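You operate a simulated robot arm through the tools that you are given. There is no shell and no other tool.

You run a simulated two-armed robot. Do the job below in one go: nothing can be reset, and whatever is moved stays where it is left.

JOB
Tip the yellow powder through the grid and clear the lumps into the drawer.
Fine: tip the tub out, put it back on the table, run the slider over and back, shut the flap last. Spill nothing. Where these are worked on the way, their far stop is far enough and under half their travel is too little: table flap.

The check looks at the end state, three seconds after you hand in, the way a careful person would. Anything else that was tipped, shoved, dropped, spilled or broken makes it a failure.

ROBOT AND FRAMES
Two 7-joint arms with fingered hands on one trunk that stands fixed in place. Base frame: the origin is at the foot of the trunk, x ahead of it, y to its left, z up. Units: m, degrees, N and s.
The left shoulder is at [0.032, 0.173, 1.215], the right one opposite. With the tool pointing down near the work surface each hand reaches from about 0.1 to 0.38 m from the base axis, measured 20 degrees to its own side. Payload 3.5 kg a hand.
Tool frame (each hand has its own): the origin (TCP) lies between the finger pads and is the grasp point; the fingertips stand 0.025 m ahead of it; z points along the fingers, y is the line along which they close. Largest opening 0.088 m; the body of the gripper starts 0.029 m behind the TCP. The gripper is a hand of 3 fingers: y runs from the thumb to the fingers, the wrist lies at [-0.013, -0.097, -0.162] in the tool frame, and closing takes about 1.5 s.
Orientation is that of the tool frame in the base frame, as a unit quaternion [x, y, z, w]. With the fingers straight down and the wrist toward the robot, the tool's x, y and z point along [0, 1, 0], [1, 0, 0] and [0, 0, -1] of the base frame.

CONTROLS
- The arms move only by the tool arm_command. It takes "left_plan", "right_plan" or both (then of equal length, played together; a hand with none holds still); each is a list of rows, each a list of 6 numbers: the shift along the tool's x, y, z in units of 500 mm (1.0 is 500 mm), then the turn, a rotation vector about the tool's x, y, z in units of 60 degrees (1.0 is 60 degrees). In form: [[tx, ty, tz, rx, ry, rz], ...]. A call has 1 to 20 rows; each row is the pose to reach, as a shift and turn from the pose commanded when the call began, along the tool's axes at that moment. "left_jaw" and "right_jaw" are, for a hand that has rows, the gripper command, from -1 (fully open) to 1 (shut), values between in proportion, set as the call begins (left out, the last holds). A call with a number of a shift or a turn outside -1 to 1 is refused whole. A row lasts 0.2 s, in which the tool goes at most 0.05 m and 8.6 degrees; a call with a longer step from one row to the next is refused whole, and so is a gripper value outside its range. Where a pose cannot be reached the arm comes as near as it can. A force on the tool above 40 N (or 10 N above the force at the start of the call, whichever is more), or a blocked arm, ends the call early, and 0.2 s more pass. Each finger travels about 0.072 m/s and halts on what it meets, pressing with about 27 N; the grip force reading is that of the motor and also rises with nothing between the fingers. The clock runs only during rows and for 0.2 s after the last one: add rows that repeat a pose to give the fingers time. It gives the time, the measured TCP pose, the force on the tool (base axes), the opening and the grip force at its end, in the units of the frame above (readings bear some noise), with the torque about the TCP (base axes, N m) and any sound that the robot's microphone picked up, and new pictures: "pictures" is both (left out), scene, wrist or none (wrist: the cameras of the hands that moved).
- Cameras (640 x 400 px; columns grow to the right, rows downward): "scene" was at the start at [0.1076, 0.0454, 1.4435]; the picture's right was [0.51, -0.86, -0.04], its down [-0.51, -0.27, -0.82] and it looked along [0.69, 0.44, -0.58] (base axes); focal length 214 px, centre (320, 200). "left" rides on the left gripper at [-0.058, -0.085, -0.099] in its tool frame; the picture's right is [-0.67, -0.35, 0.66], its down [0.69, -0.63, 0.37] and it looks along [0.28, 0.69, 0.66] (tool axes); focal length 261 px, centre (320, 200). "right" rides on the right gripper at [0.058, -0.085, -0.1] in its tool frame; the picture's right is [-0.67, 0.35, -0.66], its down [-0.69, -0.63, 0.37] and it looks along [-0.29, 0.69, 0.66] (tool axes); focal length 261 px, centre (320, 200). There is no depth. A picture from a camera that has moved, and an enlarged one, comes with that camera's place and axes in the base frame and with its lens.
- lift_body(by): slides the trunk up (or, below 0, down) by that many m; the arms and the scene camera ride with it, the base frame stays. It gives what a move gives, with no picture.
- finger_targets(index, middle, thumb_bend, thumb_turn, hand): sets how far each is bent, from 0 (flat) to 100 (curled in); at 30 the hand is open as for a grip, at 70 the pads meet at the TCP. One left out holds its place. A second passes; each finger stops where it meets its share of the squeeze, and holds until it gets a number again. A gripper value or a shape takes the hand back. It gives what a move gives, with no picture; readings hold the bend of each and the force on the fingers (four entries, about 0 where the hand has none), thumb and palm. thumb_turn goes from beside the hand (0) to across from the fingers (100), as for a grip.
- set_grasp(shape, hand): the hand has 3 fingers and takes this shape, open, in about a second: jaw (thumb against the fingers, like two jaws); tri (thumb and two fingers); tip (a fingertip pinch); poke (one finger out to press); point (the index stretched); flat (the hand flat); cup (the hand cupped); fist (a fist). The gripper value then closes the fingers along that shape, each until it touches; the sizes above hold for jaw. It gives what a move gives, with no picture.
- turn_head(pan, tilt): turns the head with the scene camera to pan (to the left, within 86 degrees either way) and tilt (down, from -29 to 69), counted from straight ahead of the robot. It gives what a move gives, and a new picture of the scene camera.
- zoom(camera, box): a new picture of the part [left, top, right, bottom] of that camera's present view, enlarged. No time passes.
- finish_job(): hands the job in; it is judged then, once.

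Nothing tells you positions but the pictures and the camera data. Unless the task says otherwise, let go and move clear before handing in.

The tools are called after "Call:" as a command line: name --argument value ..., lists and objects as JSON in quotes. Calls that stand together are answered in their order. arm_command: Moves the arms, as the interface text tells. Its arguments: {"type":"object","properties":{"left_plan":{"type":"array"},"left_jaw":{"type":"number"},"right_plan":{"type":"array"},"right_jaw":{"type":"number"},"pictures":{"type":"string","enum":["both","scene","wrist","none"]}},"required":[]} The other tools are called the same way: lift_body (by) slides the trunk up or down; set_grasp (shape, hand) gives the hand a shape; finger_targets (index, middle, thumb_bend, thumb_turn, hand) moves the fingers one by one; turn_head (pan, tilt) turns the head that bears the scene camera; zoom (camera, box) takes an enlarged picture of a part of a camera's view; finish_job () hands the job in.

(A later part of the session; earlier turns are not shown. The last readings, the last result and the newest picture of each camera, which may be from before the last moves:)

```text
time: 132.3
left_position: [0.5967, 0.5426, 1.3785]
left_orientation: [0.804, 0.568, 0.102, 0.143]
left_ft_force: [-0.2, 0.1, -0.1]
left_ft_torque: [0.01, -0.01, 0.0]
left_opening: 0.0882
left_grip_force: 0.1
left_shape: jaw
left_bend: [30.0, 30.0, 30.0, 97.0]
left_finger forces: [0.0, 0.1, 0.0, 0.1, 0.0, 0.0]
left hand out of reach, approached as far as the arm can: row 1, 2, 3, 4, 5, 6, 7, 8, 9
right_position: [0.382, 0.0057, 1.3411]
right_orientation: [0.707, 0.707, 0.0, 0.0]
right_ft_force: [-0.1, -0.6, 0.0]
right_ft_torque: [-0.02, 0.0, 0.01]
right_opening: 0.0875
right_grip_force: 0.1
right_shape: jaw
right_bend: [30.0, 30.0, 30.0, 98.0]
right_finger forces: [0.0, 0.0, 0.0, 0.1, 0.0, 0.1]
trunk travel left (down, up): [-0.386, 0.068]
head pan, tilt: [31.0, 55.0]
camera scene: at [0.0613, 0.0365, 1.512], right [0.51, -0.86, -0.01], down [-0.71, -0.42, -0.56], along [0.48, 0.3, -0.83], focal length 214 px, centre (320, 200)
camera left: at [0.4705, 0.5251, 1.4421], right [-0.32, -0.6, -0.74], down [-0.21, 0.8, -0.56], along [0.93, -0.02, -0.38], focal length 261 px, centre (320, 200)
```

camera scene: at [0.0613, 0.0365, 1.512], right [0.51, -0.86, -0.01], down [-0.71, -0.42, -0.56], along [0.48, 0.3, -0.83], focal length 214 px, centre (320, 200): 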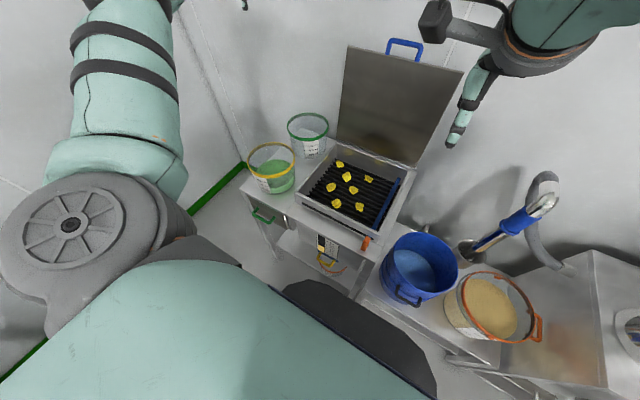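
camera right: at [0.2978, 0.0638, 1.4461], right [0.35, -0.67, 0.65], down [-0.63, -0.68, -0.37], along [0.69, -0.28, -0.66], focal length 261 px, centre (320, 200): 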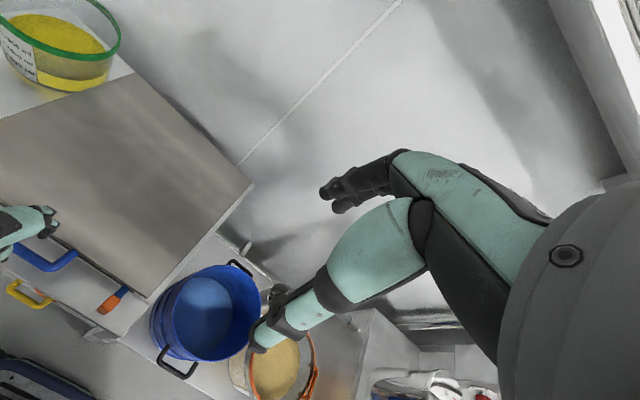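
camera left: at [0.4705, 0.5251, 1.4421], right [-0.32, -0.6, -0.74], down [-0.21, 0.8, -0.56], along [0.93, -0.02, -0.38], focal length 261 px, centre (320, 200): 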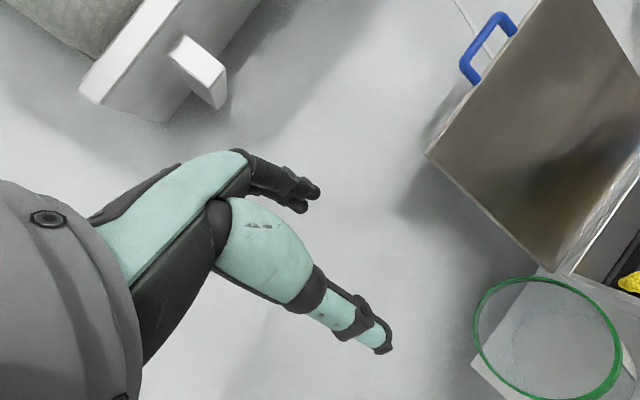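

The arm is now clear, up and to the left; the tub is upright and the flap still open. I'll try to retract from here.

Call:
arm_command --left_plan '[[-0.05, -0.03, -0.02, 0, 0, 0], [-0.1, -0.06, -0.045, 0, 0, 0], [-0.15, -0.09, -0.065, 0, 0, 0], [-0.2, -0.12, -0.09, 0, 0, 0], [-0.25, -0.15, -0.11, 0, 0, 0], [-0.29, -0.18, -0.13, 0, 0, 0], [-0.33, -0.23, -0.14, 0, 0, 0], [-0.37, -0.28, -0.15, 0, 0, 0], [-0.37, -0.28, -0.15, 0, 0, 0]]'

```text
time: 134.3
left_position: [0.5218, 0.5474, 1.4988]
left_orientation: [0.804, 0.568, 0.102, 0.143]
left_ft_force: [-0.3, 0.0, 0.3]
left_ft_torque: [0.04, -0.03, 0.01]
left_opening: 0.0879
left_grip_force: 0.1
left_shape: jaw
left_bend: [30.0, 30.0, 30.0, 97.0]
left_finger forces: [0.0, 0.0, 0.0, 0.1, 0.0, 0.0]
left hand out of reach, approached as far as the arm can: row 1, 2, 3, 4, 5, 6, 7, 8, 9
right_position: [0.3818, 0.0057, 1.3417]
right_orientation: [0.707, 0.707, 0.0, -0.001]
right_ft_force: [0.1, 0.0, 0.0]
right_ft_torque: [-0.03, 0.01, 0.0]
right_opening: 0.0877
right_grip_force: 0.1
right_shape: jaw
right_bend: [30.0, 30.0, 30.0, 98.0]
right_finger forces: [0.1, 0.0, 0.1, 0.0, 0.0, 0.0]
trunk travel left (down, up): [-0.386, 0.068]
head pan, tilt: [31.0, 55.0]
camera scene: at [0.061, 0.0367, 1.512], right [0.51, -0.86, -0.01], down [-0.71, -0.42, -0.56], along [0.48, 0.3, -0.83], focal length 214 px, centre (320, 200)
camera left: at [0.3962, 0.532, 1.5626], right [-0.32, -0.6, -0.74], down [-0.21, 0.8, -0.56], along [0.93, -0.03, -0.38], focal length 261 px, centre (320, 200)
```

scene: 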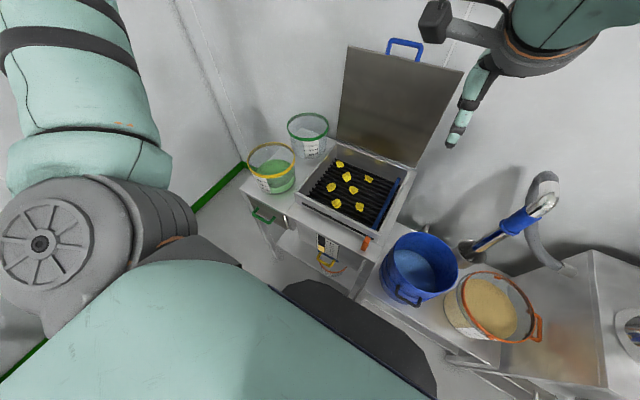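
left: 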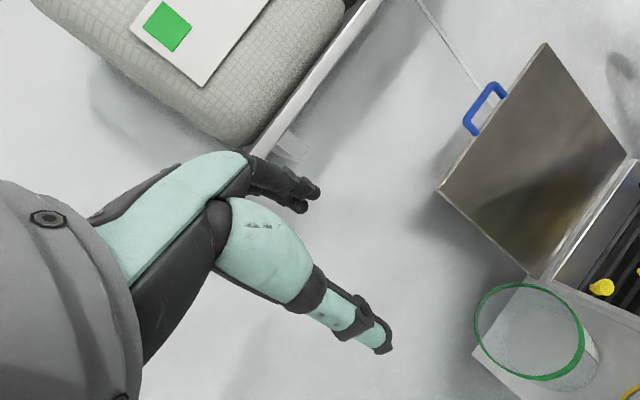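

I'll look at the left arm directly to understand the elbow.

Call:
turn_head --pan 70 --tilt 15

```text
time: 135.4
left_position: [0.5234, 0.5484, 1.5]
left_orientation: [0.804, 0.567, 0.103, 0.143]
left_ft_force: [0.7, -0.5, -0.9]
left_ft_torque: [-0.02, -0.02, 0.01]
left_opening: 0.088
left_grip_force: 0.0
left_shape: jaw
left_bend: [30.0, 30.0, 30.0, 97.0]
left_finger forces: [0.0, 0.1, 0.0, 0.1, 0.0, 0.0]
right_position: [0.3826, 0.0053, 1.3398]
right_orientation: [0.707, 0.707, 0.001, 0.0]
right_ft_force: [0.2, 0.0, -0.5]
right_ft_torque: [0.03, -0.03, 0.0]
right_opening: 0.0875
right_grip_force: 0.1
right_shape: jaw
right_bend: [30.0, 30.0, 30.0, 98.0]
right_finger forces: [0.0, 0.0, 0.1, 0.1, 0.0, 0.0]
trunk travel left (down, up): [-0.386, 0.068]
head pan, tilt: [70.0, 15.0]
camera scene: at [0.0325, 0.0871, 1.5726], right [0.94, -0.34, -0.01], down [-0.1, -0.24, -0.96], along [0.33, 0.91, -0.26], focal length 214 px, centre (320, 200)
```

scene: 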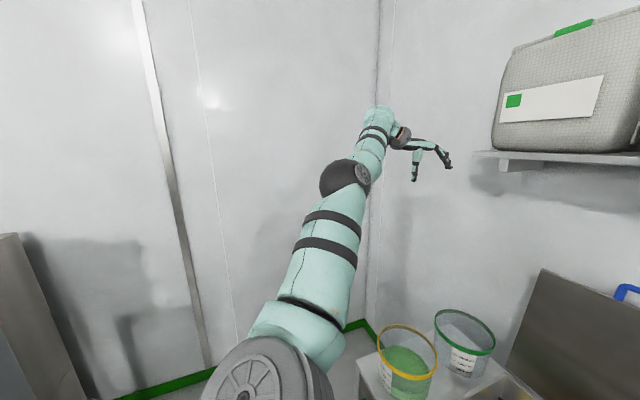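

The elbow looks slightly hyper-extended, which is why it can't shorten. I'll push outward to fully straight (free space) and then pull in so it bends the normal way.

Call:
arm_command --left_plan '[[0.033, 0.0175, -0.014, 0, 0, 0], [0.066, 0.035, -0.028, 0, 0, 0], [0.1, 0.053, -0.042, 0, 0, 0], [0.131, 0.07, -0.056, 0, 0, 0], [0.131, 0.07, -0.056, 0, 0, 0], [0.066, 0.035, -0.028, 0, 0, 0], [0, 0, 0, 0, 0, 0], [-0.06, -0.03, 0.026, 0, 0, 0], [-0.12, -0.065, 0.052, 0, 0, 0], [-0.18, -0.1, 0.078, 0, 0, 0], [-0.245, -0.13, 0.106, 0, 0, 0], [-0.245, -0.13, 0.106, 0, 0, 0]]' --pictures "scene"

```text
time: 138.0
left_position: [0.5244, 0.5454, 1.5019]
left_orientation: [0.804, 0.568, 0.103, 0.144]
left_ft_force: [-0.4, 0.4, 0.1]
left_ft_torque: [-0.01, -0.01, 0.02]
left_opening: 0.088
left_grip_force: 0.0
left_shape: jaw
left_bend: [30.0, 30.0, 30.0, 97.0]
left_finger forces: [0.1, 0.1, 0.0, 0.0, 0.0, 0.0]
left hand out of reach, approached as far as the arm can: row 1, 2, 3, 4, 5, 6, 8, 9, 10, 11, 12
right_position: [0.3824, 0.0057, 1.3413]
right_orientation: [0.707, 0.707, -0.001, -0.001]
right_ft_force: [0.7, -0.7, 0.4]
right_ft_torque: [-0.03, 0.02, -0.03]
right_opening: 0.0875
right_grip_force: 0.1
right_shape: jaw
right_bend: [30.0, 30.0, 30.0, 98.0]
right_finger forces: [0.0, 0.0, 0.0, 0.0, 0.1, 0.0]
trunk travel left (down, up): [-0.386, 0.068]
head pan, tilt: [70.0, 15.0]
camera scene: at [0.0328, 0.0871, 1.5726], right [0.94, -0.34, -0.01], down [-0.1, -0.24, -0.96], along [0.33, 0.91, -0.26], focal length 214 px, centre (320, 200)
```

scene: 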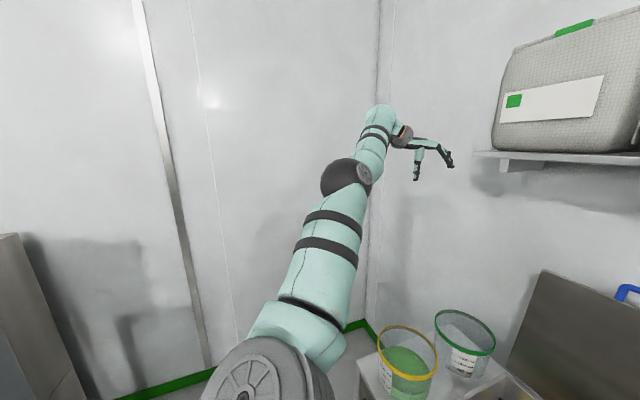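

It returned to the same branch. A quick sideways sweep to the left at full stretch should carry the elbow through straight; the space there is free.

Call:
arm_command --left_plan '[[0.041, 0.022, -0.018, 0, 0, 0], [0.082, 0.0435, -0.035, 0, 0, 0], [0.112, -0.036, -0.064, 0, 0, 0], [0.141, -0.115, -0.093, 0, 0, 0], [0.171, -0.195, -0.122, 0, 0, 0], [0.2, -0.274, -0.15, 0, 0, 0], [0.23, -0.354, -0.18, 0, 0, 0], [0.158, -0.371, -0.148, 0, 0, 0], [0.087, -0.388, -0.116, 0, 0, 0], [0.015, -0.404, -0.084, 0, 0, 0], [-0.056, -0.421, -0.05, 0, 0, 0], [-0.056, -0.421, -0.05, 0, 0, 0]]' --pictures "scene"

```text
time: 140.6
left_position: [0.3603, 0.6546, 1.4942]
left_orientation: [0.805, 0.568, 0.101, 0.142]
left_ft_force: [1.0, 0.1, -0.4]
left_ft_torque: [0.03, -0.01, 0.0]
left_opening: 0.0879
left_grip_force: 0.0
left_shape: jaw
left_bend: [30.0, 30.0, 30.0, 98.0]
left_finger forces: [0.0, 0.1, 0.0, 0.0, 0.0, 0.0]
left hand out of reach, approached as far as the arm can: row 1, 2, 3, 4, 5, 6, 7, 8, 10, 11, 12
right_position: [0.3826, 0.005, 1.3407]
right_orientation: [0.707, 0.707, 0.0, -0.001]
right_ft_force: [0.6, -0.1, 0.2]
right_ft_torque: [0.01, 0.0, 0.0]
right_opening: 0.0876
right_grip_force: 0.1
right_shape: jaw
right_bend: [30.0, 30.0, 30.0, 98.0]
right_finger forces: [0.0, 0.1, 0.0, 0.0, 0.1, 0.0]
trunk travel left (down, up): [-0.386, 0.068]
head pan, tilt: [70.0, 15.0]
camera scene: at [0.0336, 0.0865, 1.5726], right [0.94, -0.34, -0.01], down [-0.1, -0.24, -0.96], along [0.33, 0.91, -0.26], focal length 214 px, centre (320, 200)
```

scene: 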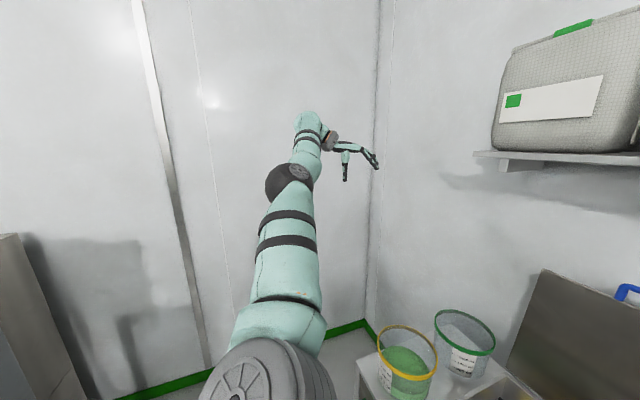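

Not yet. I'll try the opposite sweep: stretch out, sweep right, then pull in.

Call:
arm_command --left_plan '[[0.044, 0.008, -0.022, 0, 0, 0], [0.088, 0.016, -0.044, 0, 0, 0], [0.088, 0.1, -0.013, 0, 0, 0], [0.088, 0.185, 0.018, 0, 0, 0], [0.088, 0.27, 0.049, 0, 0, 0], [0.088, 0.354, 0.08, 0, 0, 0], [0.023, 0.319, 0.108, 0, 0, 0], [-0.042, 0.284, 0.136, 0, 0, 0], [-0.107, 0.249, 0.164, 0, 0, 0], [-0.17, 0.214, 0.19, 0, 0, 0], [-0.17, 0.214, 0.19, 0, 0, 0]]' --pictures "scene"

```text
time: 143.0
left_position: [0.4557, 0.5345, 1.4412]
left_orientation: [0.805, 0.567, 0.102, 0.144]
left_ft_force: [0.2, -0.3, 0.0]
left_ft_torque: [-0.01, -0.05, 0.0]
left_opening: 0.0878
left_grip_force: 0.0
left_shape: jaw
left_bend: [30.0, 30.0, 30.0, 98.0]
left_finger forces: [0.0, 0.0, 0.0, 0.1, 0.0, 0.1]
left hand out of reach, approached as far as the arm can: row 1, 2, 3, 4, 5, 6, 7, 8
right_position: [0.3812, 0.0056, 1.3413]
right_orientation: [0.707, 0.707, -0.001, 0.0]
right_ft_force: [0.3, 0.5, 0.3]
right_ft_torque: [0.04, -0.02, 0.04]
right_opening: 0.0878
right_grip_force: 0.0
right_shape: jaw
right_bend: [30.0, 30.0, 30.0, 98.0]
right_finger forces: [0.0, 0.0, 0.1, 0.0, 0.0, 0.0]
trunk travel left (down, up): [-0.386, 0.068]
head pan, tilt: [70.0, 15.0]
camera scene: at [0.0309, 0.087, 1.5727], right [0.94, -0.34, -0.01], down [-0.1, -0.24, -0.96], along [0.33, 0.91, -0.26], focal length 214 px, centre (320, 200)
```

scene: 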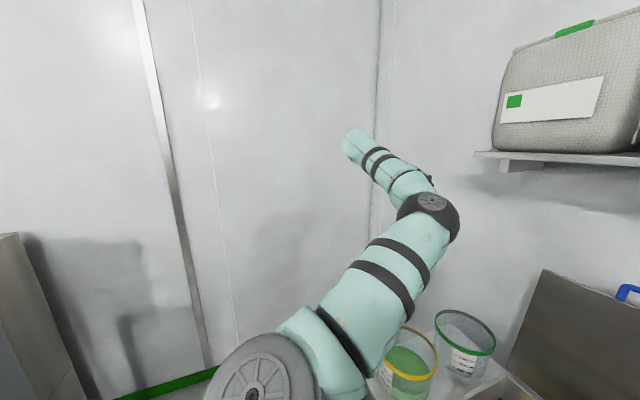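

It worked: the elbow now bends normally. I'll retract toward the front-left free space.

Call:
arm_command --left_plan '[[-0.06, -0.047, 0.01, 0, 0, 0], [-0.12, -0.094, 0.02, 0, 0, 0], [-0.18, -0.141, 0.04, 0, 0, 0], [-0.24, -0.19, 0.07, 0, 0, 0], [-0.3, -0.235, 0.11, 0, 0, 0], [-0.36, -0.283, 0.15, 0, 0, 0], [-0.36, -0.283, 0.15, 0, 0, 0]]' --pictures "scene"

```text
time: 144.6
left_position: [0.2974, 0.4029, 1.3198]
left_orientation: [0.804, 0.569, 0.102, 0.143]
left_ft_force: [0.4, 0.1, -0.3]
left_ft_torque: [0.02, 0.02, -0.03]
left_opening: 0.0878
left_grip_force: 0.0
left_shape: jaw
left_bend: [30.0, 30.0, 30.0, 98.0]
left_finger forces: [0.0, 0.1, 0.0, 0.1, 0.0, 0.0]
right_position: [0.3821, 0.0058, 1.341]
right_orientation: [0.707, 0.707, 0.0, 0.0]
right_ft_force: [0.0, 1.2, 0.8]
right_ft_torque: [0.01, -0.01, -0.06]
right_opening: 0.0876
right_grip_force: 0.1
right_shape: jaw
right_bend: [30.0, 30.0, 30.0, 98.0]
right_finger forces: [0.0, 0.0, 0.0, 0.0, 0.0, 0.0]
trunk travel left (down, up): [-0.386, 0.068]
head pan, tilt: [70.0, 15.0]
camera scene: at [0.0328, 0.0874, 1.5726], right [0.94, -0.34, -0.01], down [-0.1, -0.24, -0.96], along [0.33, 0.91, -0.26], focal length 214 px, centre (320, 200)
```

scene: 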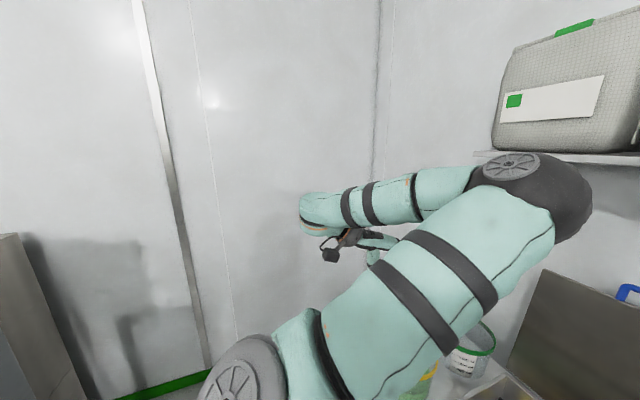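

The elbow is now forward and high. I'll bring the hand right and down, pointing right, so the elbow swings out to the left as before.

Call:
arm_command --left_plan '[[-0.039, 0.03, 0.047, 0, -0.024, 0.067], [-0.077, 0.06, 0.095, 0, -0.049, 0.134], [-0.116, 0.09, 0.142, 0, -0.073, 0.2], [-0.154, 0.12, 0.19, 0, -0.098, 0.27], [-0.193, 0.15, 0.237, 0, -0.122, 0.336], [-0.231, 0.18, 0.285, 0, -0.147, 0.4], [-0.27, 0.21, 0.332, 0, -0.171, 0.47], [-0.27, 0.21, 0.332, 0, -0.171, 0.47]]' --pictures "scene"

```text
time: 145.7
left_position: [0.3593, 0.2947, 1.2442]
left_orientation: [0.883, 0.437, 0.074, 0.157]
left_ft_force: [-1.0, 0.1, -0.6]
left_ft_torque: [-0.01, 0.02, -0.01]
left_opening: 0.0879
left_grip_force: 0.0
left_shape: jaw
left_bend: [30.0, 30.0, 30.0, 98.0]
left_finger forces: [0.1, 0.0, 0.0, 0.1, 0.1, 0.0]
right_position: [0.3833, 0.0022, 1.3399]
right_orientation: [0.705, 0.709, -0.004, 0.001]
right_ft_force: [0.8, -0.2, -0.2]
right_ft_torque: [-0.01, 0.06, -0.02]
right_opening: 0.0876
right_grip_force: 0.1
right_shape: jaw
right_bend: [30.0, 30.0, 30.0, 98.0]
right_finger forces: [0.1, 0.0, 0.0, 0.1, 0.0, 0.1]
trunk travel left (down, up): [-0.386, 0.068]
head pan, tilt: [70.0, 15.0]
stopped in row 5 (right hand): the force on the tool passed its limit at 93 N (the readings are from after the stop); the commanded pose is now the measured one
camera scene: at [0.0333, 0.0862, 1.5727], right [0.94, -0.34, -0.01], down [-0.1, -0.24, -0.96], along [0.33, 0.91, -0.26], focal length 214 px, centre (320, 200)
```

scene: 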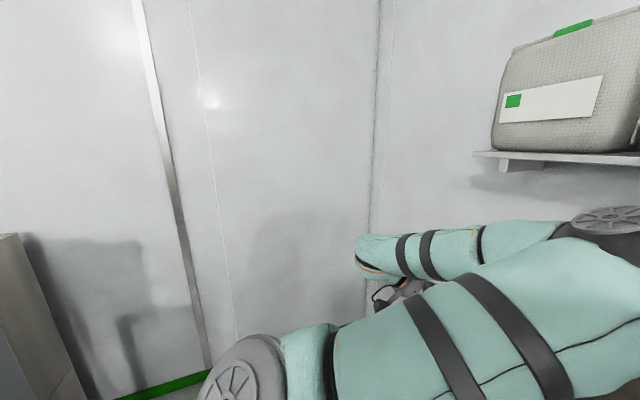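

The left elbow bumped the right hand, so I'll separate them: right hand goes right, left hand back left.

Call:
arm_command --left_plan '[[0.03, -0.02, -0.03, 0, 0, 0], [0.06, -0.04, -0.06, 0, 0, 0], [0.09, -0.06, -0.09, 0, 0, 0], [0.12, -0.09, -0.13, 0, 0, 0], [0.12, -0.09, -0.13, 0, 0, 0]]' --right_plan '[[-0.06, -0.02, -0.02, 0, 0, 0], [-0.12, -0.04, -0.04, 0, 0, 0], [-0.2, -0.06, -0.06, 0, 0, 0], [-0.28, -0.08, -0.08, 0, 0, 0], [-0.36, -0.1, -0.1, 0, 0, 0]]' --pictures "scene"

Call:
turn_head --pan 31 --tilt 45

```text
time: 146.9
left_position: [0.3395, 0.3781, 1.291]
left_orientation: [0.883, 0.436, 0.077, 0.156]
left_ft_force: [0.0, -0.2, 0.6]
left_ft_torque: [-0.01, 0.03, 0.04]
left_opening: 0.0881
left_grip_force: 0.0
left_shape: jaw
left_bend: [30.0, 30.0, 30.0, 98.0]
left_finger forces: [0.0, 0.1, 0.0, 0.1, 0.1, 0.0]
right_position: [0.3275, -0.1792, 1.3936]
right_orientation: [0.705, 0.709, -0.003, 0.001]
right_ft_force: [-0.1, 0.4, -0.5]
right_ft_torque: [-0.01, -0.03, 0.01]
right_opening: 0.0878
right_grip_force: 0.1
right_shape: jaw
right_bend: [30.0, 30.0, 30.0, 98.0]
right_finger forces: [0.1, 0.0, 0.0, 0.0, 0.1, 0.0]
trunk travel left (down, up): [-0.386, 0.068]
head pan, tilt: [70.0, 15.0]
camera scene: at [0.031, 0.0842, 1.5728], right [0.94, -0.34, -0.01], down [-0.1, -0.24, -0.97], along [0.33, 0.91, -0.26], focal length 214 px, centre (320, 200)
```

scene: 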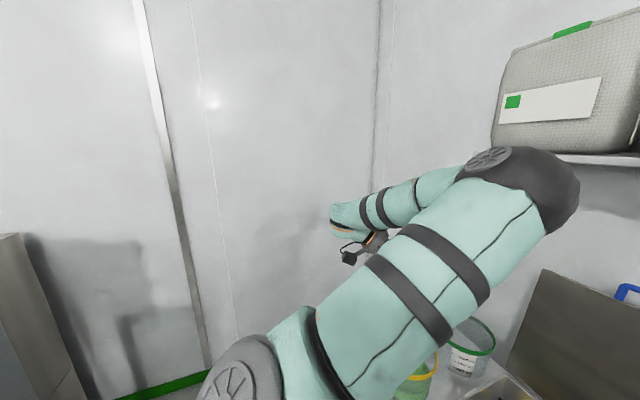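

```text
time: 147.9
left_position: [0.3422, 0.3798, 1.2903]
left_orientation: [0.883, 0.436, 0.075, 0.157]
left_ft_force: [1.3, 1.2, 0.5]
left_ft_torque: [-0.04, 0.03, 0.03]
left_opening: 0.088
left_grip_force: 0.1
left_shape: jaw
left_bend: [30.0, 30.0, 30.0, 98.0]
left_finger forces: [0.1, 0.0, 0.0, 0.0, 0.0, 0.0]
right_position: [0.3285, -0.1757, 1.3934]
right_orientation: [0.706, 0.708, -0.004, 0.001]
right_ft_force: [0.4, 0.0, -0.1]
right_ft_torque: [-0.02, -0.01, 0.01]
right_opening: 0.0874
right_grip_force: 0.0
right_shape: jaw
right_bend: [30.0, 30.0, 30.0, 98.0]
right_finger forces: [0.0, 0.0, 0.0, 0.0, 0.0, 0.0]
trunk travel left (down, up): [-0.386, 0.068]
head pan, tilt: [31.0, 45.0]
camera scene: at [0.0696, 0.0416, 1.5254], right [0.52, -0.86, -0.01], down [-0.62, -0.36, -0.7], along [0.6, 0.36, -0.71], focal length 214 px, centre (320, 200)
```

scene: 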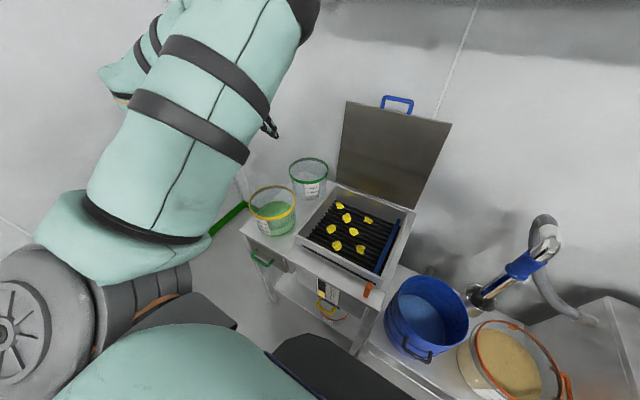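

Scene check: tub upright, green tub untouched, flap open, lumps on the grid. I'll use the right hand for the slider, so I'll lower the trunk and bring the right hand above the orange knob.

Call:
lift_body --by -0.12

Call:
arm_command --right_plan '[[0.06, 0, 0.02, 0, 0, 0], [0.13, 0.01, 0.05, 0, 0, 0], [0.2, 0.02, 0.08, 0, 0, 0], [0.27, 0.03, 0.12, 0, 0, 0], [0.34, 0.045, 0.17, 0, 0, 0], [0.41, 0.06, 0.22, 0, 0, 0], [0.46, 0.07, 0.28, 0, 0, 0], [0.46, 0.07, 0.34, 0, 0, 0], [0.46, 0.07, 0.34, 0, 0, 0]]'

```text
time: 149.4
left_position: [0.3437, 0.3801, 1.1707]
left_orientation: [0.883, 0.435, 0.076, 0.157]
left_ft_force: [-0.4, 0.4, 0.7]
left_ft_torque: [-0.03, 0.01, -0.03]
left_opening: 0.0879
left_grip_force: 0.1
left_shape: jaw
left_bend: [30.0, 30.0, 30.0, 98.0]
left_finger forces: [0.0, 0.0, 0.0, 0.1, 0.0, 0.0]
right_position: [0.3328, -0.1754, 1.2717]
right_orientation: [0.706, 0.708, -0.003, 0.003]
right_ft_force: [-0.4, 0.0, -0.1]
right_ft_torque: [-0.03, -0.02, -0.04]
right_opening: 0.0878
right_grip_force: 0.0
right_shape: jaw
right_bend: [30.0, 30.0, 30.0, 98.0]
right_finger forces: [0.0, 0.1, 0.0, 0.0, 0.1, 0.1]
trunk travel left (down, up): [-0.266, 0.188]
head pan, tilt: [31.0, 45.0]
```

```text
time: 151.4
left_position: [0.3438, 0.3824, 1.1706]
left_orientation: [0.883, 0.436, 0.075, 0.158]
left_ft_force: [0.1, 1.0, 0.6]
left_ft_torque: [0.0, -0.02, 0.01]
left_opening: 0.0877
left_grip_force: 0.1
left_shape: jaw
left_bend: [30.0, 30.0, 30.0, 98.0]
left_finger forces: [0.1, 0.0, 0.0, 0.1, 0.0, 0.1]
right_position: [0.3674, 0.0523, 1.0992]
right_orientation: [0.706, 0.708, -0.004, 0.001]
right_ft_force: [0.1, 0.1, 0.1]
right_ft_torque: [0.0, 0.01, 0.04]
right_opening: 0.0875
right_grip_force: 0.2
right_shape: jaw
right_bend: [30.0, 30.0, 30.0, 98.0]
right_finger forces: [0.0, 0.1, 0.0, 0.0, 0.0, 0.0]
trunk travel left (down, up): [-0.266, 0.188]
head pan, tilt: [31.0, 45.0]
camera scene: at [0.111, 0.0411, 1.3954], right [0.51, -0.86, -0.05], down [-0.67, -0.36, -0.65], along [0.54, 0.36, -0.76], focal length 214 px, centre (320, 200)
camera right: at [0.2819, 0.1116, 1.1985], right [0.35, -0.66, 0.66], down [-0.63, -0.69, -0.36], along [0.69, -0.29, -0.66], focal length 261 px, centre (320, 200)
```

scene: 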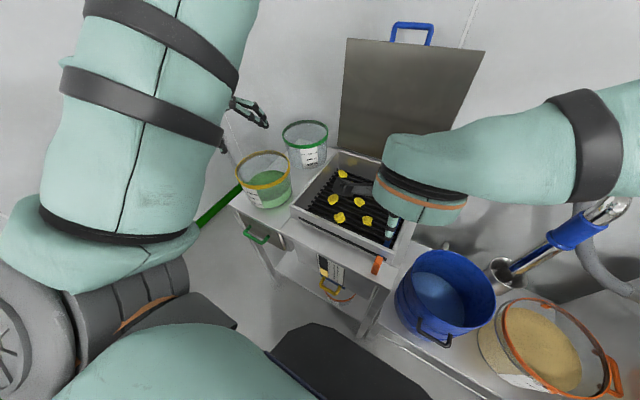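
right: 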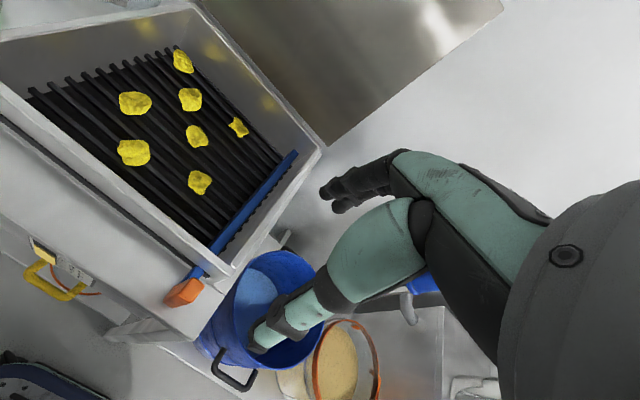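

The right hand is above the knob. Let me look at the knob closely.

Call:
zoom --camera "right" --box '[130, 230, 270, 330]'

Call:
zoom --camera "scene" --box '[330, 200, 440, 290]'

Call:
zoom --camera "right" --box '[0, 0, 330, 260]'

```text
4.00 times, centred on (200, 280) of right
camera zoom: at [0.2819, 0.1116, 1.1985], right [0.35, -0.66, 0.66], down [-0.63, -0.69, -0.36], along [0.69, -0.29, -0.66], focal length 1043 px, centre (800, -120)
```

zoom: 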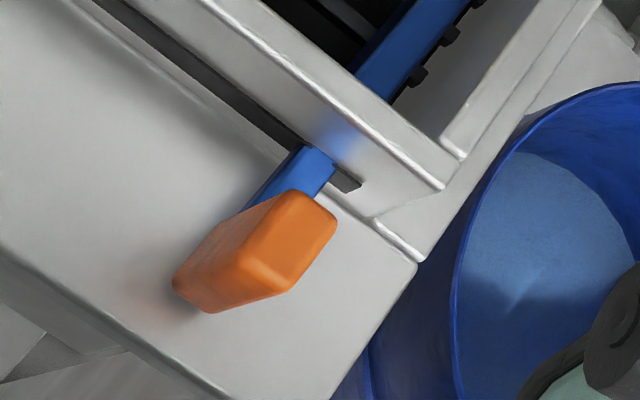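

```text
4.44 times, centred on (385, 245) of scene
camera zoom: at [0.111, 0.0411, 1.3954], right [0.51, -0.86, -0.05], down [-0.67, -0.36, -0.65], along [0.54, 0.36, -0.76], focal length 953 px, centre (31, 0)
```

zoom: 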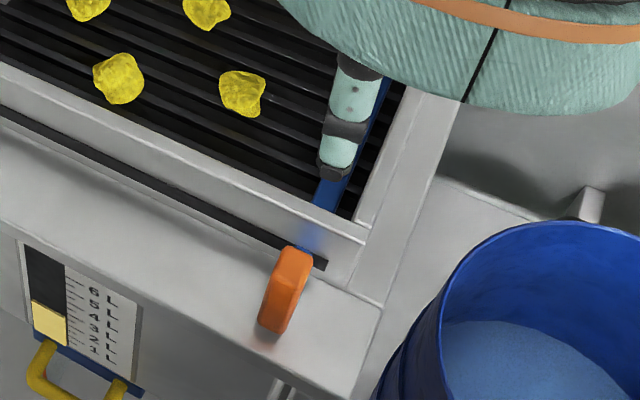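

```text
1.54 times, centred on (165, 130) of right
camera zoom: at [0.2819, 0.1116, 1.1985], right [0.35, -0.66, 0.66], down [-0.63, -0.69, -0.36], along [0.69, -0.29, -0.66], focal length 401 px, centre (558, 308)
```

zoom: 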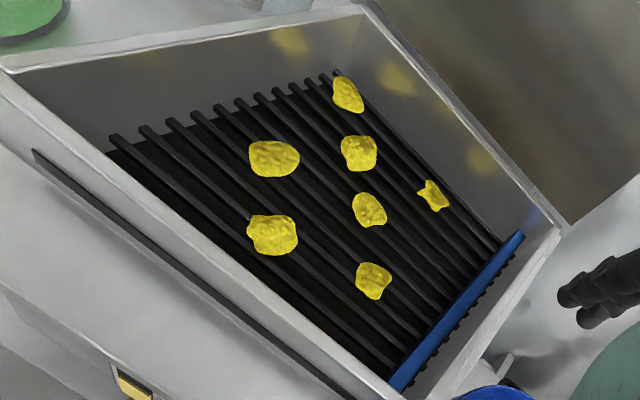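

The knob is an upright block at about (0.37, 0.054), z 0.835–0.885. I'll yaw the right hand 90° to the left so thumb and fingers straddle it sideways.

Call:
arm_command --right_plan '[[0, 0, 0.02, 0, 0, -0.14], [0, 0, 0.04, 0, 0, -0.28], [0, 0, 0.06, 0, 0, -0.42], [0, 0, 0.08, 0, 0, -0.56], [0, 0, 0.1, 0, 0, -0.7], [0, 0, 0.12, 0, 0, -0.75], [0, 0, 0.12, 0, 0, -0.75]]' --pictures "none"

Call:
arm_command --right_plan '[[0, 0, 0, 0, 0, -0.14], [0, 0, 0, 0, 0, -0.28], [0, 0, 0, 0, 0, -0.42], [0, 0, 0, 0, 0, -0.56], [0, 0, 0, 0, 0, -0.7], [0, 0, 0, 0, 0, -0.75], [0, 0, 0, 0, 0, -0.75]]'

Call:
zoom --camera "scene" --box '[310, 180, 450, 290]'

```text
time: 153.0
left_position: [0.3436, 0.3821, 1.17]
left_orientation: [0.883, 0.436, 0.076, 0.158]
left_ft_force: [0.1, 0.2, 0.4]
left_ft_torque: [-0.01, 0.03, 0.01]
left_opening: 0.0877
left_grip_force: 0.0
left_shape: jaw
left_bend: [30.0, 30.0, 30.0, 98.0]
left_finger forces: [0.0, 0.0, 0.0, 0.0, 0.1, 0.0]
right_position: [0.3668, 0.0532, 1.0401]
right_orientation: [0.38, 0.925, -0.004, -0.001]
right_ft_force: [0.0, -0.6, 0.5]
right_ft_torque: [0.0, -0.03, 0.06]
right_opening: 0.0878
right_grip_force: 0.1
right_shape: jaw
right_bend: [30.0, 30.0, 30.0, 98.0]
right_finger forces: [0.1, 0.0, 0.1, 0.0, 0.1, 0.0]
trunk travel left (down, up): [-0.266, 0.188]
head pan, tilt: [31.0, 45.0]
```

```text
time: 154.6
left_position: [0.3455, 0.3793, 1.1705]
left_orientation: [0.883, 0.436, 0.076, 0.156]
left_ft_force: [-0.5, 0.4, 0.4]
left_ft_torque: [0.04, -0.01, -0.01]
left_opening: 0.088
left_grip_force: 0.2
left_shape: jaw
left_bend: [30.0, 30.0, 30.0, 98.0]
left_finger forces: [0.0, 0.0, 0.0, 0.1, 0.0, 0.0]
right_position: [0.3682, 0.0752, 1.0311]
right_orientation: [0.04, 0.998, 0.037, 0.017]
right_ft_force: [0.1, -0.8, -0.5]
right_ft_torque: [0.0, 0.01, -0.02]
right_opening: 0.088
right_grip_force: 0.2
right_shape: jaw
right_bend: [30.0, 30.0, 30.0, 98.0]
right_finger forces: [0.0, 0.1, 0.1, 0.0, 0.0, 0.0]
right hand out of reach, approached as far as the arm can: row 5, 6
trunk travel left (down, up): [-0.266, 0.188]
head pan, tilt: [31.0, 45.0]
camera scene: at [0.1122, 0.0389, 1.3953], right [0.51, -0.86, -0.05], down [-0.67, -0.36, -0.65], along [0.54, 0.37, -0.76], focal length 214 px, centre (320, 200)
camera right: at [0.2998, -0.0124, 1.1218], right [0.67, 0.24, 0.7], down [0.65, -0.65, -0.39], along [0.36, 0.72, -0.6], focal length 261 px, centre (320, 200)
```

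scene: 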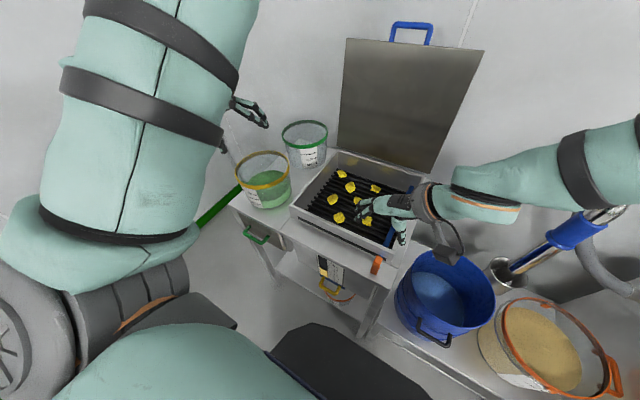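
right: 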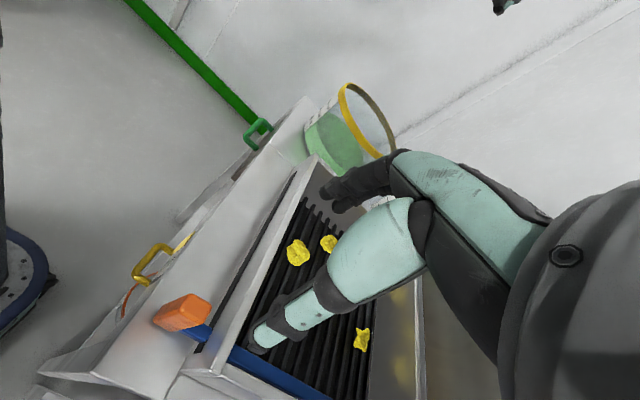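

```text
3.64 times, centred on (380, 235) of scene
camera zoom: at [0.1122, 0.0389, 1.3953], right [0.51, -0.86, -0.05], down [-0.67, -0.36, -0.65], along [0.54, 0.37, -0.76], focal length 780 px, centre (102, 73)
```

zoom: 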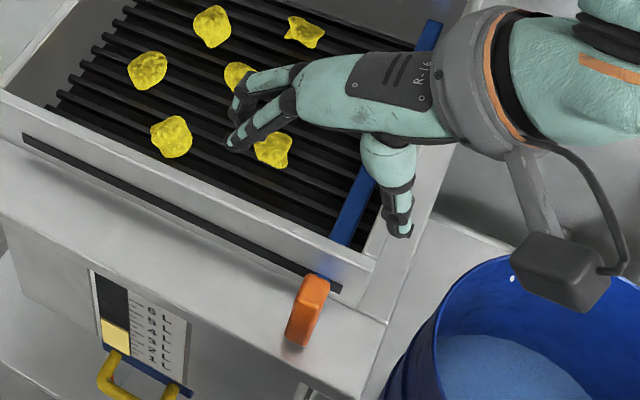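

I'll ease the yaw to about 75° (less strained) and lower to just above the knob.

Call:
arm_command --right_plan '[[0, -0.01, 0.04, 0.02, 0.006, 0.045], [0, -0.02, 0.08, 0.037, 0.012, 0.087], [0, -0.03, 0.12, 0.056, 0.017, 0.13], [0, -0.04, 0.16, 0.0743, 0.0231, 0.173], [0, -0.04, 0.19, 0.0743, 0.0231, 0.173], [0, -0.04, 0.19, 0.0743, 0.0231, 0.173]]'

Call:
zoom --camera "scene" --box '[310, 180, 450, 290]'

Call:
zoom --camera "right" --box '[90, 220, 370, 400]'

```text
time: 156.0
left_position: [0.344, 0.3834, 1.169]
left_orientation: [0.883, 0.436, 0.076, 0.157]
left_ft_force: [-0.1, 0.8, 0.8]
left_ft_torque: [0.02, 0.01, -0.01]
left_opening: 0.0879
left_grip_force: 0.0
left_shape: jaw
left_bend: [30.0, 30.0, 30.0, 98.0]
left_finger forces: [0.0, 0.0, 0.1, 0.1, 0.0, 0.1]
right_position: [0.365, 0.0315, 0.9443]
right_orientation: [0.088, 0.995, -0.043, -0.013]
right_ft_force: [0.5, 0.5, 0.4]
right_ft_torque: [-0.02, -0.01, -0.02]
right_opening: 0.0881
right_grip_force: 0.0
right_shape: jaw
right_bend: [30.0, 30.0, 30.0, 98.0]
right_finger forces: [0.0, 0.0, 0.0, 0.1, 0.0, 0.0]
trunk travel left (down, up): [-0.266, 0.188]
head pan, tilt: [31.0, 45.0]
camera scene: at [0.1108, 0.0416, 1.3954], right [0.51, -0.86, -0.05], down [-0.67, -0.36, -0.65], along [0.54, 0.36, -0.76], focal length 214 px, centre (320, 200)
camera right: at [0.297, -0.0337, 1.0517], right [0.74, 0.28, 0.61], down [0.55, -0.77, -0.32], along [0.38, 0.58, -0.72], focal length 261 px, centre (320, 200)
```

scene: 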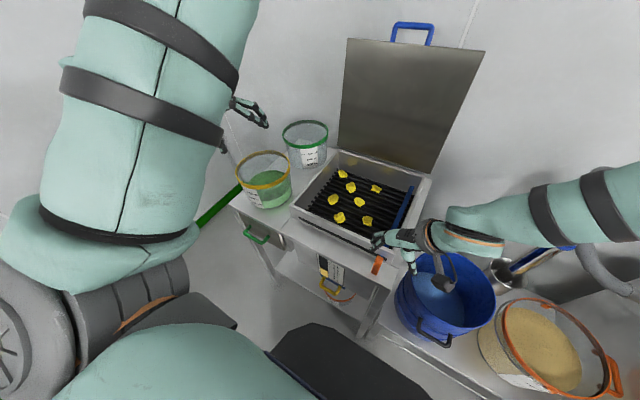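
right: 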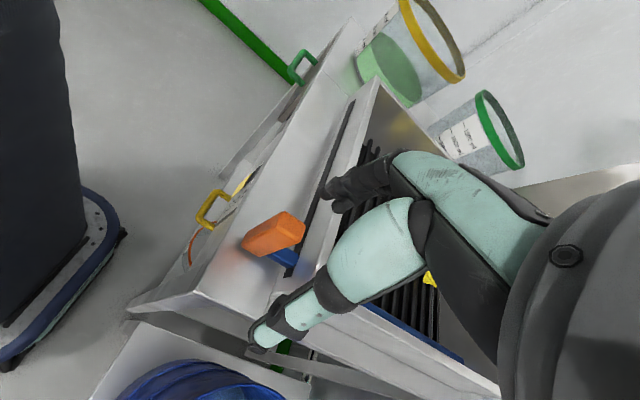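

```text
3.64 times, centred on (380, 235) of scene
camera zoom: at [0.1108, 0.0416, 1.3954], right [0.51, -0.86, -0.05], down [-0.67, -0.36, -0.65], along [0.54, 0.36, -0.76], focal length 780 px, centre (102, 73)
```

zoom: 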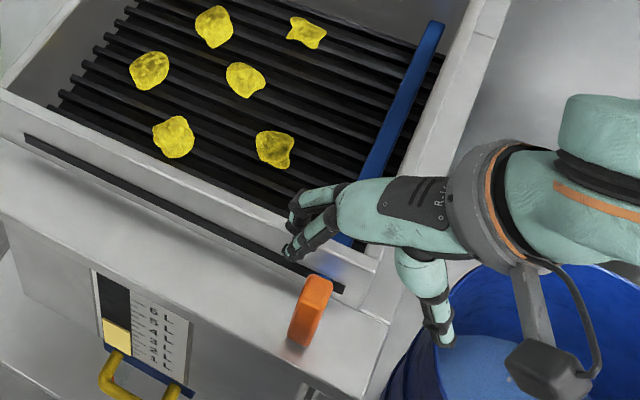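

```text
2.22 times, centred on (230, 310) of right
camera zoom: at [0.297, -0.0337, 1.0517], right [0.74, 0.28, 0.61], down [0.55, -0.77, -0.32], along [0.38, 0.58, -0.72], focal length 579 px, centre (520, -44)
```

zoom: 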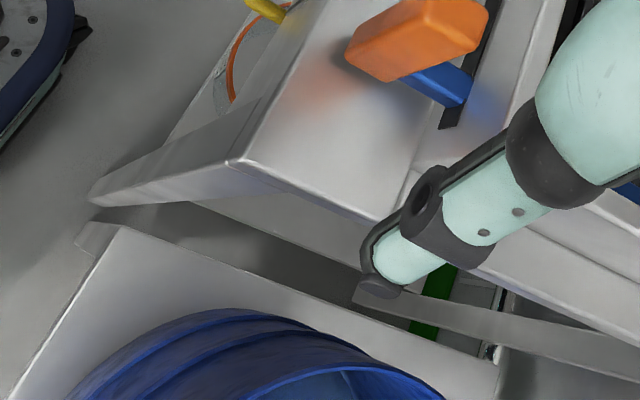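

The knob is between thumb and fingers, but the open thumb would come near the bucket's rim. I'll narrow the hand first, then centre over the knob.

Call:
finger_targets --hand "right" --index 48 --middle 48 --thumb_bend 48 --thumb_turn 100

Call:
arm_command --right_plan '[[-0.004, 0.022, 0.02, 0, 0, 0], [-0.008, 0.044, 0.04, 0, 0, 0], [-0.008, 0.044, 0.04, 0, 0, 0]]'

Call:
zoom --camera "scene" --box '[330, 200, 430, 280]'

Call:
zoom --camera "right" --box '[90, 180, 370, 360]'

```text
time: 157.0
left_position: [0.3443, 0.3823, 1.1698]
left_orientation: [0.883, 0.435, 0.076, 0.158]
left_ft_force: [0.5, 0.6, 0.1]
left_ft_torque: [0.02, 0.02, -0.02]
left_opening: 0.0881
left_grip_force: 0.1
left_shape: jaw
left_bend: [30.0, 30.0, 30.0, 98.0]
left_finger forces: [0.0, 0.0, 0.0, 0.1, 0.0, 0.0]
right_position: [0.3664, 0.0299, 0.9439]
right_orientation: [0.088, 0.995, -0.043, -0.013]
right_ft_force: [-0.7, -0.6, 0.4]
right_ft_torque: [-0.01, -0.03, -0.02]
right_opening: 0.0464
right_grip_force: 0.1
right_shape: fingers
right_bend: [48.0, 48.0, 48.0, 100.0]
right_finger forces: [0.1, 0.0, 0.0, 0.0, 0.1, 0.0]
trunk travel left (down, up): [-0.266, 0.188]
head pan, tilt: [31.0, 45.0]
```

```text
time: 157.8
left_position: [0.3448, 0.3826, 1.1693]
left_orientation: [0.883, 0.436, 0.076, 0.157]
left_ft_force: [0.1, 0.1, 0.2]
left_ft_torque: [-0.01, 0.0, -0.01]
left_opening: 0.0879
left_grip_force: 0.1
left_shape: jaw
left_bend: [30.0, 30.0, 30.0, 98.0]
left_finger forces: [0.0, 0.0, 0.1, 0.0, 0.1, 0.0]
right_position: [0.3726, 0.0503, 0.9223]
right_orientation: [0.088, 0.995, -0.043, -0.013]
right_ft_force: [-0.5, 0.3, 0.1]
right_ft_torque: [0.0, -0.02, 0.01]
right_opening: 0.0462
right_grip_force: 0.1
right_shape: fingers
right_bend: [48.0, 48.0, 48.0, 100.0]
right_finger forces: [0.0, 0.0, 0.0, 0.0, 0.0, 0.1]
trunk travel left (down, up): [-0.266, 0.188]
head pan, tilt: [31.0, 45.0]
camera scene: at [0.1109, 0.0409, 1.3954], right [0.51, -0.86, -0.05], down [-0.67, -0.36, -0.65], along [0.54, 0.36, -0.76], focal length 214 px, centre (320, 200)
camera right: at [0.3042, -0.0147, 1.0295], right [0.74, 0.28, 0.61], down [0.55, -0.77, -0.32], along [0.38, 0.58, -0.72], focal length 261 px, centre (320, 200)
```

scene: 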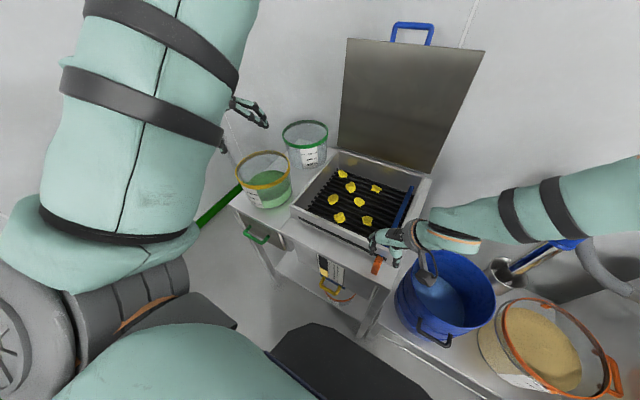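
right: 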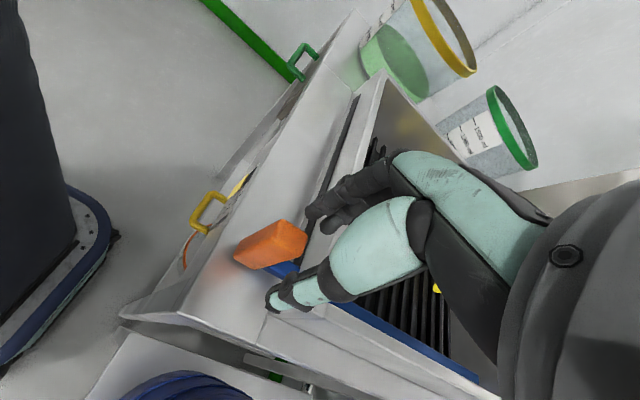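

```text
5.00 times, centred on (380, 240) of scene
camera zoom: at [0.1109, 0.0409, 1.3954], right [0.51, -0.86, -0.05], down [-0.67, -0.36, -0.65], along [0.54, 0.36, -0.76], focal length 1072 px, centre (20, 0)
```

zoom: 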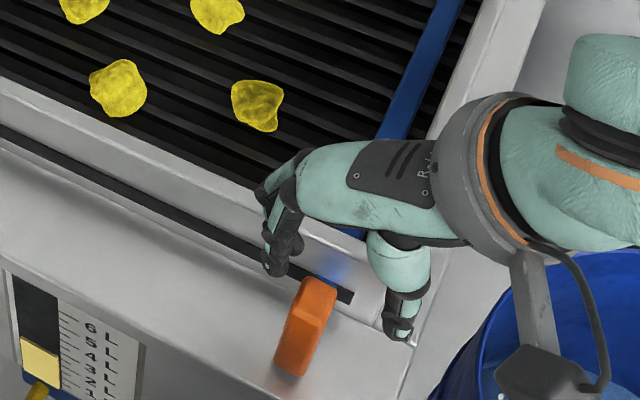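

```text
2.22 times, centred on (230, 270) of right
camera zoom: at [0.3042, -0.0147, 1.0295], right [0.74, 0.28, 0.61], down [0.55, -0.77, -0.32], along [0.38, 0.58, -0.72], focal length 579 px, centre (520, 44)
```

zoom: 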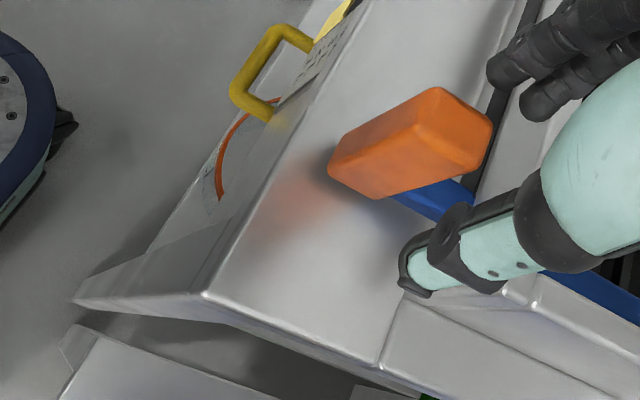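

Aligned over the knob. I'll lower so the knob sits between thumb and fingers.

Call:
arm_command --right_plan '[[0, 0.01, 0.03, 0, 0, 0], [0, 0.01, 0.06, 0, 0, 0], [0, 0.01, 0.085, 0, 0, 0], [0, 0.01, 0.105, 0, 0, 0], [0, 0.01, 0.105, 0, 0, 0]]'

Call:
zoom --camera "scene" --box '[330, 200, 430, 280]'

Call:
zoom --camera "right" --box '[90, 180, 370, 360]'

```text
time: 159.0
left_position: [0.3438, 0.3823, 1.1699]
left_orientation: [0.883, 0.436, 0.075, 0.157]
left_ft_force: [-0.3, -0.6, -0.2]
left_ft_torque: [0.0, -0.01, 0.01]
left_opening: 0.0879
left_grip_force: 0.1
left_shape: jaw
left_bend: [30.0, 30.0, 30.0, 98.0]
left_finger forces: [0.1, 0.1, 0.1, 0.0, 0.0, 0.0]
right_position: [0.3726, 0.0501, 0.8692]
right_orientation: [0.089, 0.995, -0.043, -0.013]
right_ft_force: [0.3, -0.1, 0.3]
right_ft_torque: [0.01, -0.01, -0.02]
right_opening: 0.0463
right_grip_force: 0.0
right_shape: fingers
right_bend: [48.0, 48.0, 48.0, 100.0]
right_finger forces: [0.0, 0.0, 0.0, 0.0, 0.1, 0.0]
trunk travel left (down, up): [-0.266, 0.188]
head pan, tilt: [31.0, 45.0]
camera scene: at [0.1111, 0.0412, 1.3954], right [0.51, -0.86, -0.05], down [-0.67, -0.36, -0.65], along [0.54, 0.36, -0.76], focal length 214 px, centre (320, 200)
camera right: at [0.3032, -0.0142, 0.977], right [0.74, 0.28, 0.61], down [0.55, -0.77, -0.32], along [0.38, 0.58, -0.72], focal length 261 px, centre (320, 200)
```

scene: 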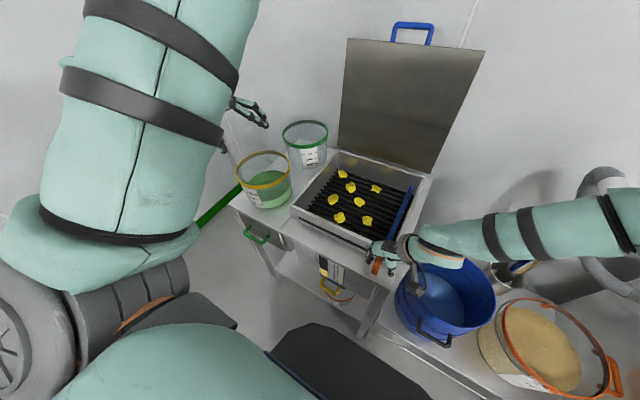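
right: 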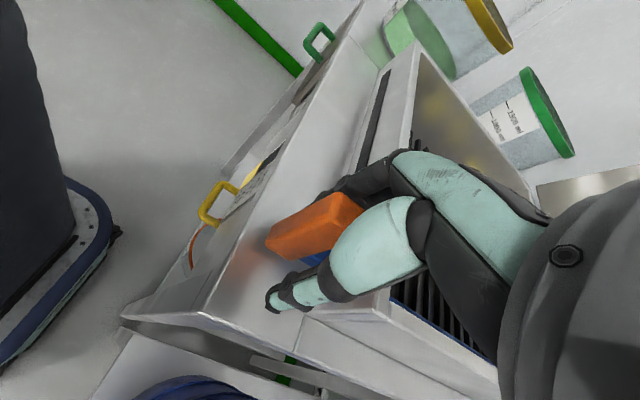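

```text
5.00 times, centred on (380, 240) of scene
camera zoom: at [0.1111, 0.0412, 1.3954], right [0.51, -0.86, -0.05], down [-0.67, -0.36, -0.65], along [0.54, 0.36, -0.76], focal length 1072 px, centre (20, 0)
```

zoom: 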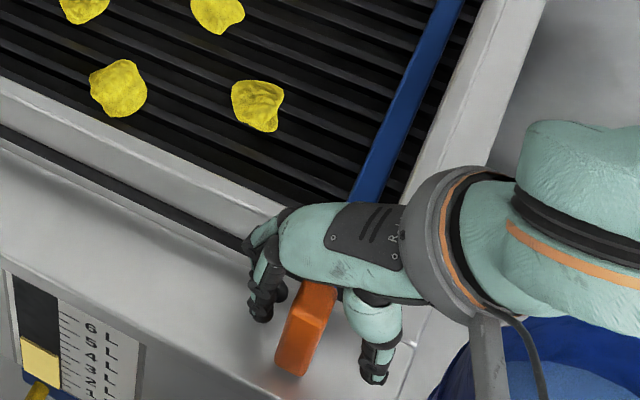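

```text
2.22 times, centred on (230, 270) of right
camera zoom: at [0.3032, -0.0142, 0.977], right [0.74, 0.28, 0.61], down [0.55, -0.77, -0.32], along [0.38, 0.58, -0.72], focal length 579 px, centre (520, 44)
```

zoom: 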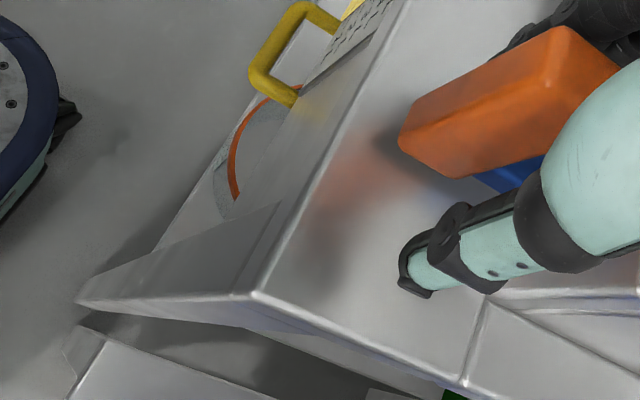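

The knob is caged between thumb and fingers. I'll close on it.

Call:
finger_targets --hand "right" --index 70 --middle 70 --thumb_bend 70 --thumb_turn 100

Call:
zoom --camera "scene" --box '[330, 200, 430, 280]'

```text
time: 160.0
left_position: [0.3456, 0.3832, 1.1691]
left_orientation: [0.883, 0.436, 0.074, 0.158]
left_ft_force: [-0.1, 1.3, -0.2]
left_ft_torque: [0.0, 0.01, 0.0]
left_opening: 0.0878
left_grip_force: 0.1
left_shape: jaw
left_bend: [30.0, 30.0, 30.0, 98.0]
left_finger forces: [0.0, 0.1, 0.0, 0.0, 0.0, 0.0]
right_position: [0.3722, 0.0509, 0.8693]
right_orientation: [0.088, 0.995, -0.041, -0.013]
right_ft_force: [2.8, 8.2, -0.8]
right_ft_torque: [0.2, -0.05, -0.04]
right_opening: 0.0124
right_grip_force: 5.5
right_shape: fingers
right_bend: [59.0, 68.0, 68.0, 100.0]
right_finger forces: [8.3, 2.1, 0.0, 0.0, 1.0, 0.1]
trunk travel left (down, up): [-0.266, 0.188]
head pan, tilt: [31.0, 45.0]
```

```text
5.00 times, centred on (380, 240) of scene
camera zoom: at [0.1118, 0.0428, 1.3952], right [0.51, -0.86, -0.05], down [-0.67, -0.36, -0.65], along [0.54, 0.36, -0.76], focal length 1072 px, centre (20, 0)
```

zoom: 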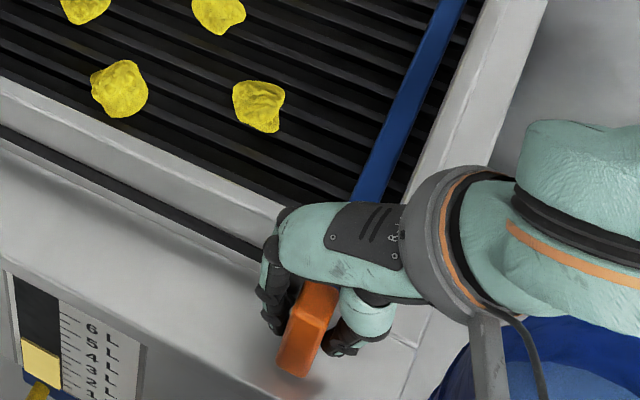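

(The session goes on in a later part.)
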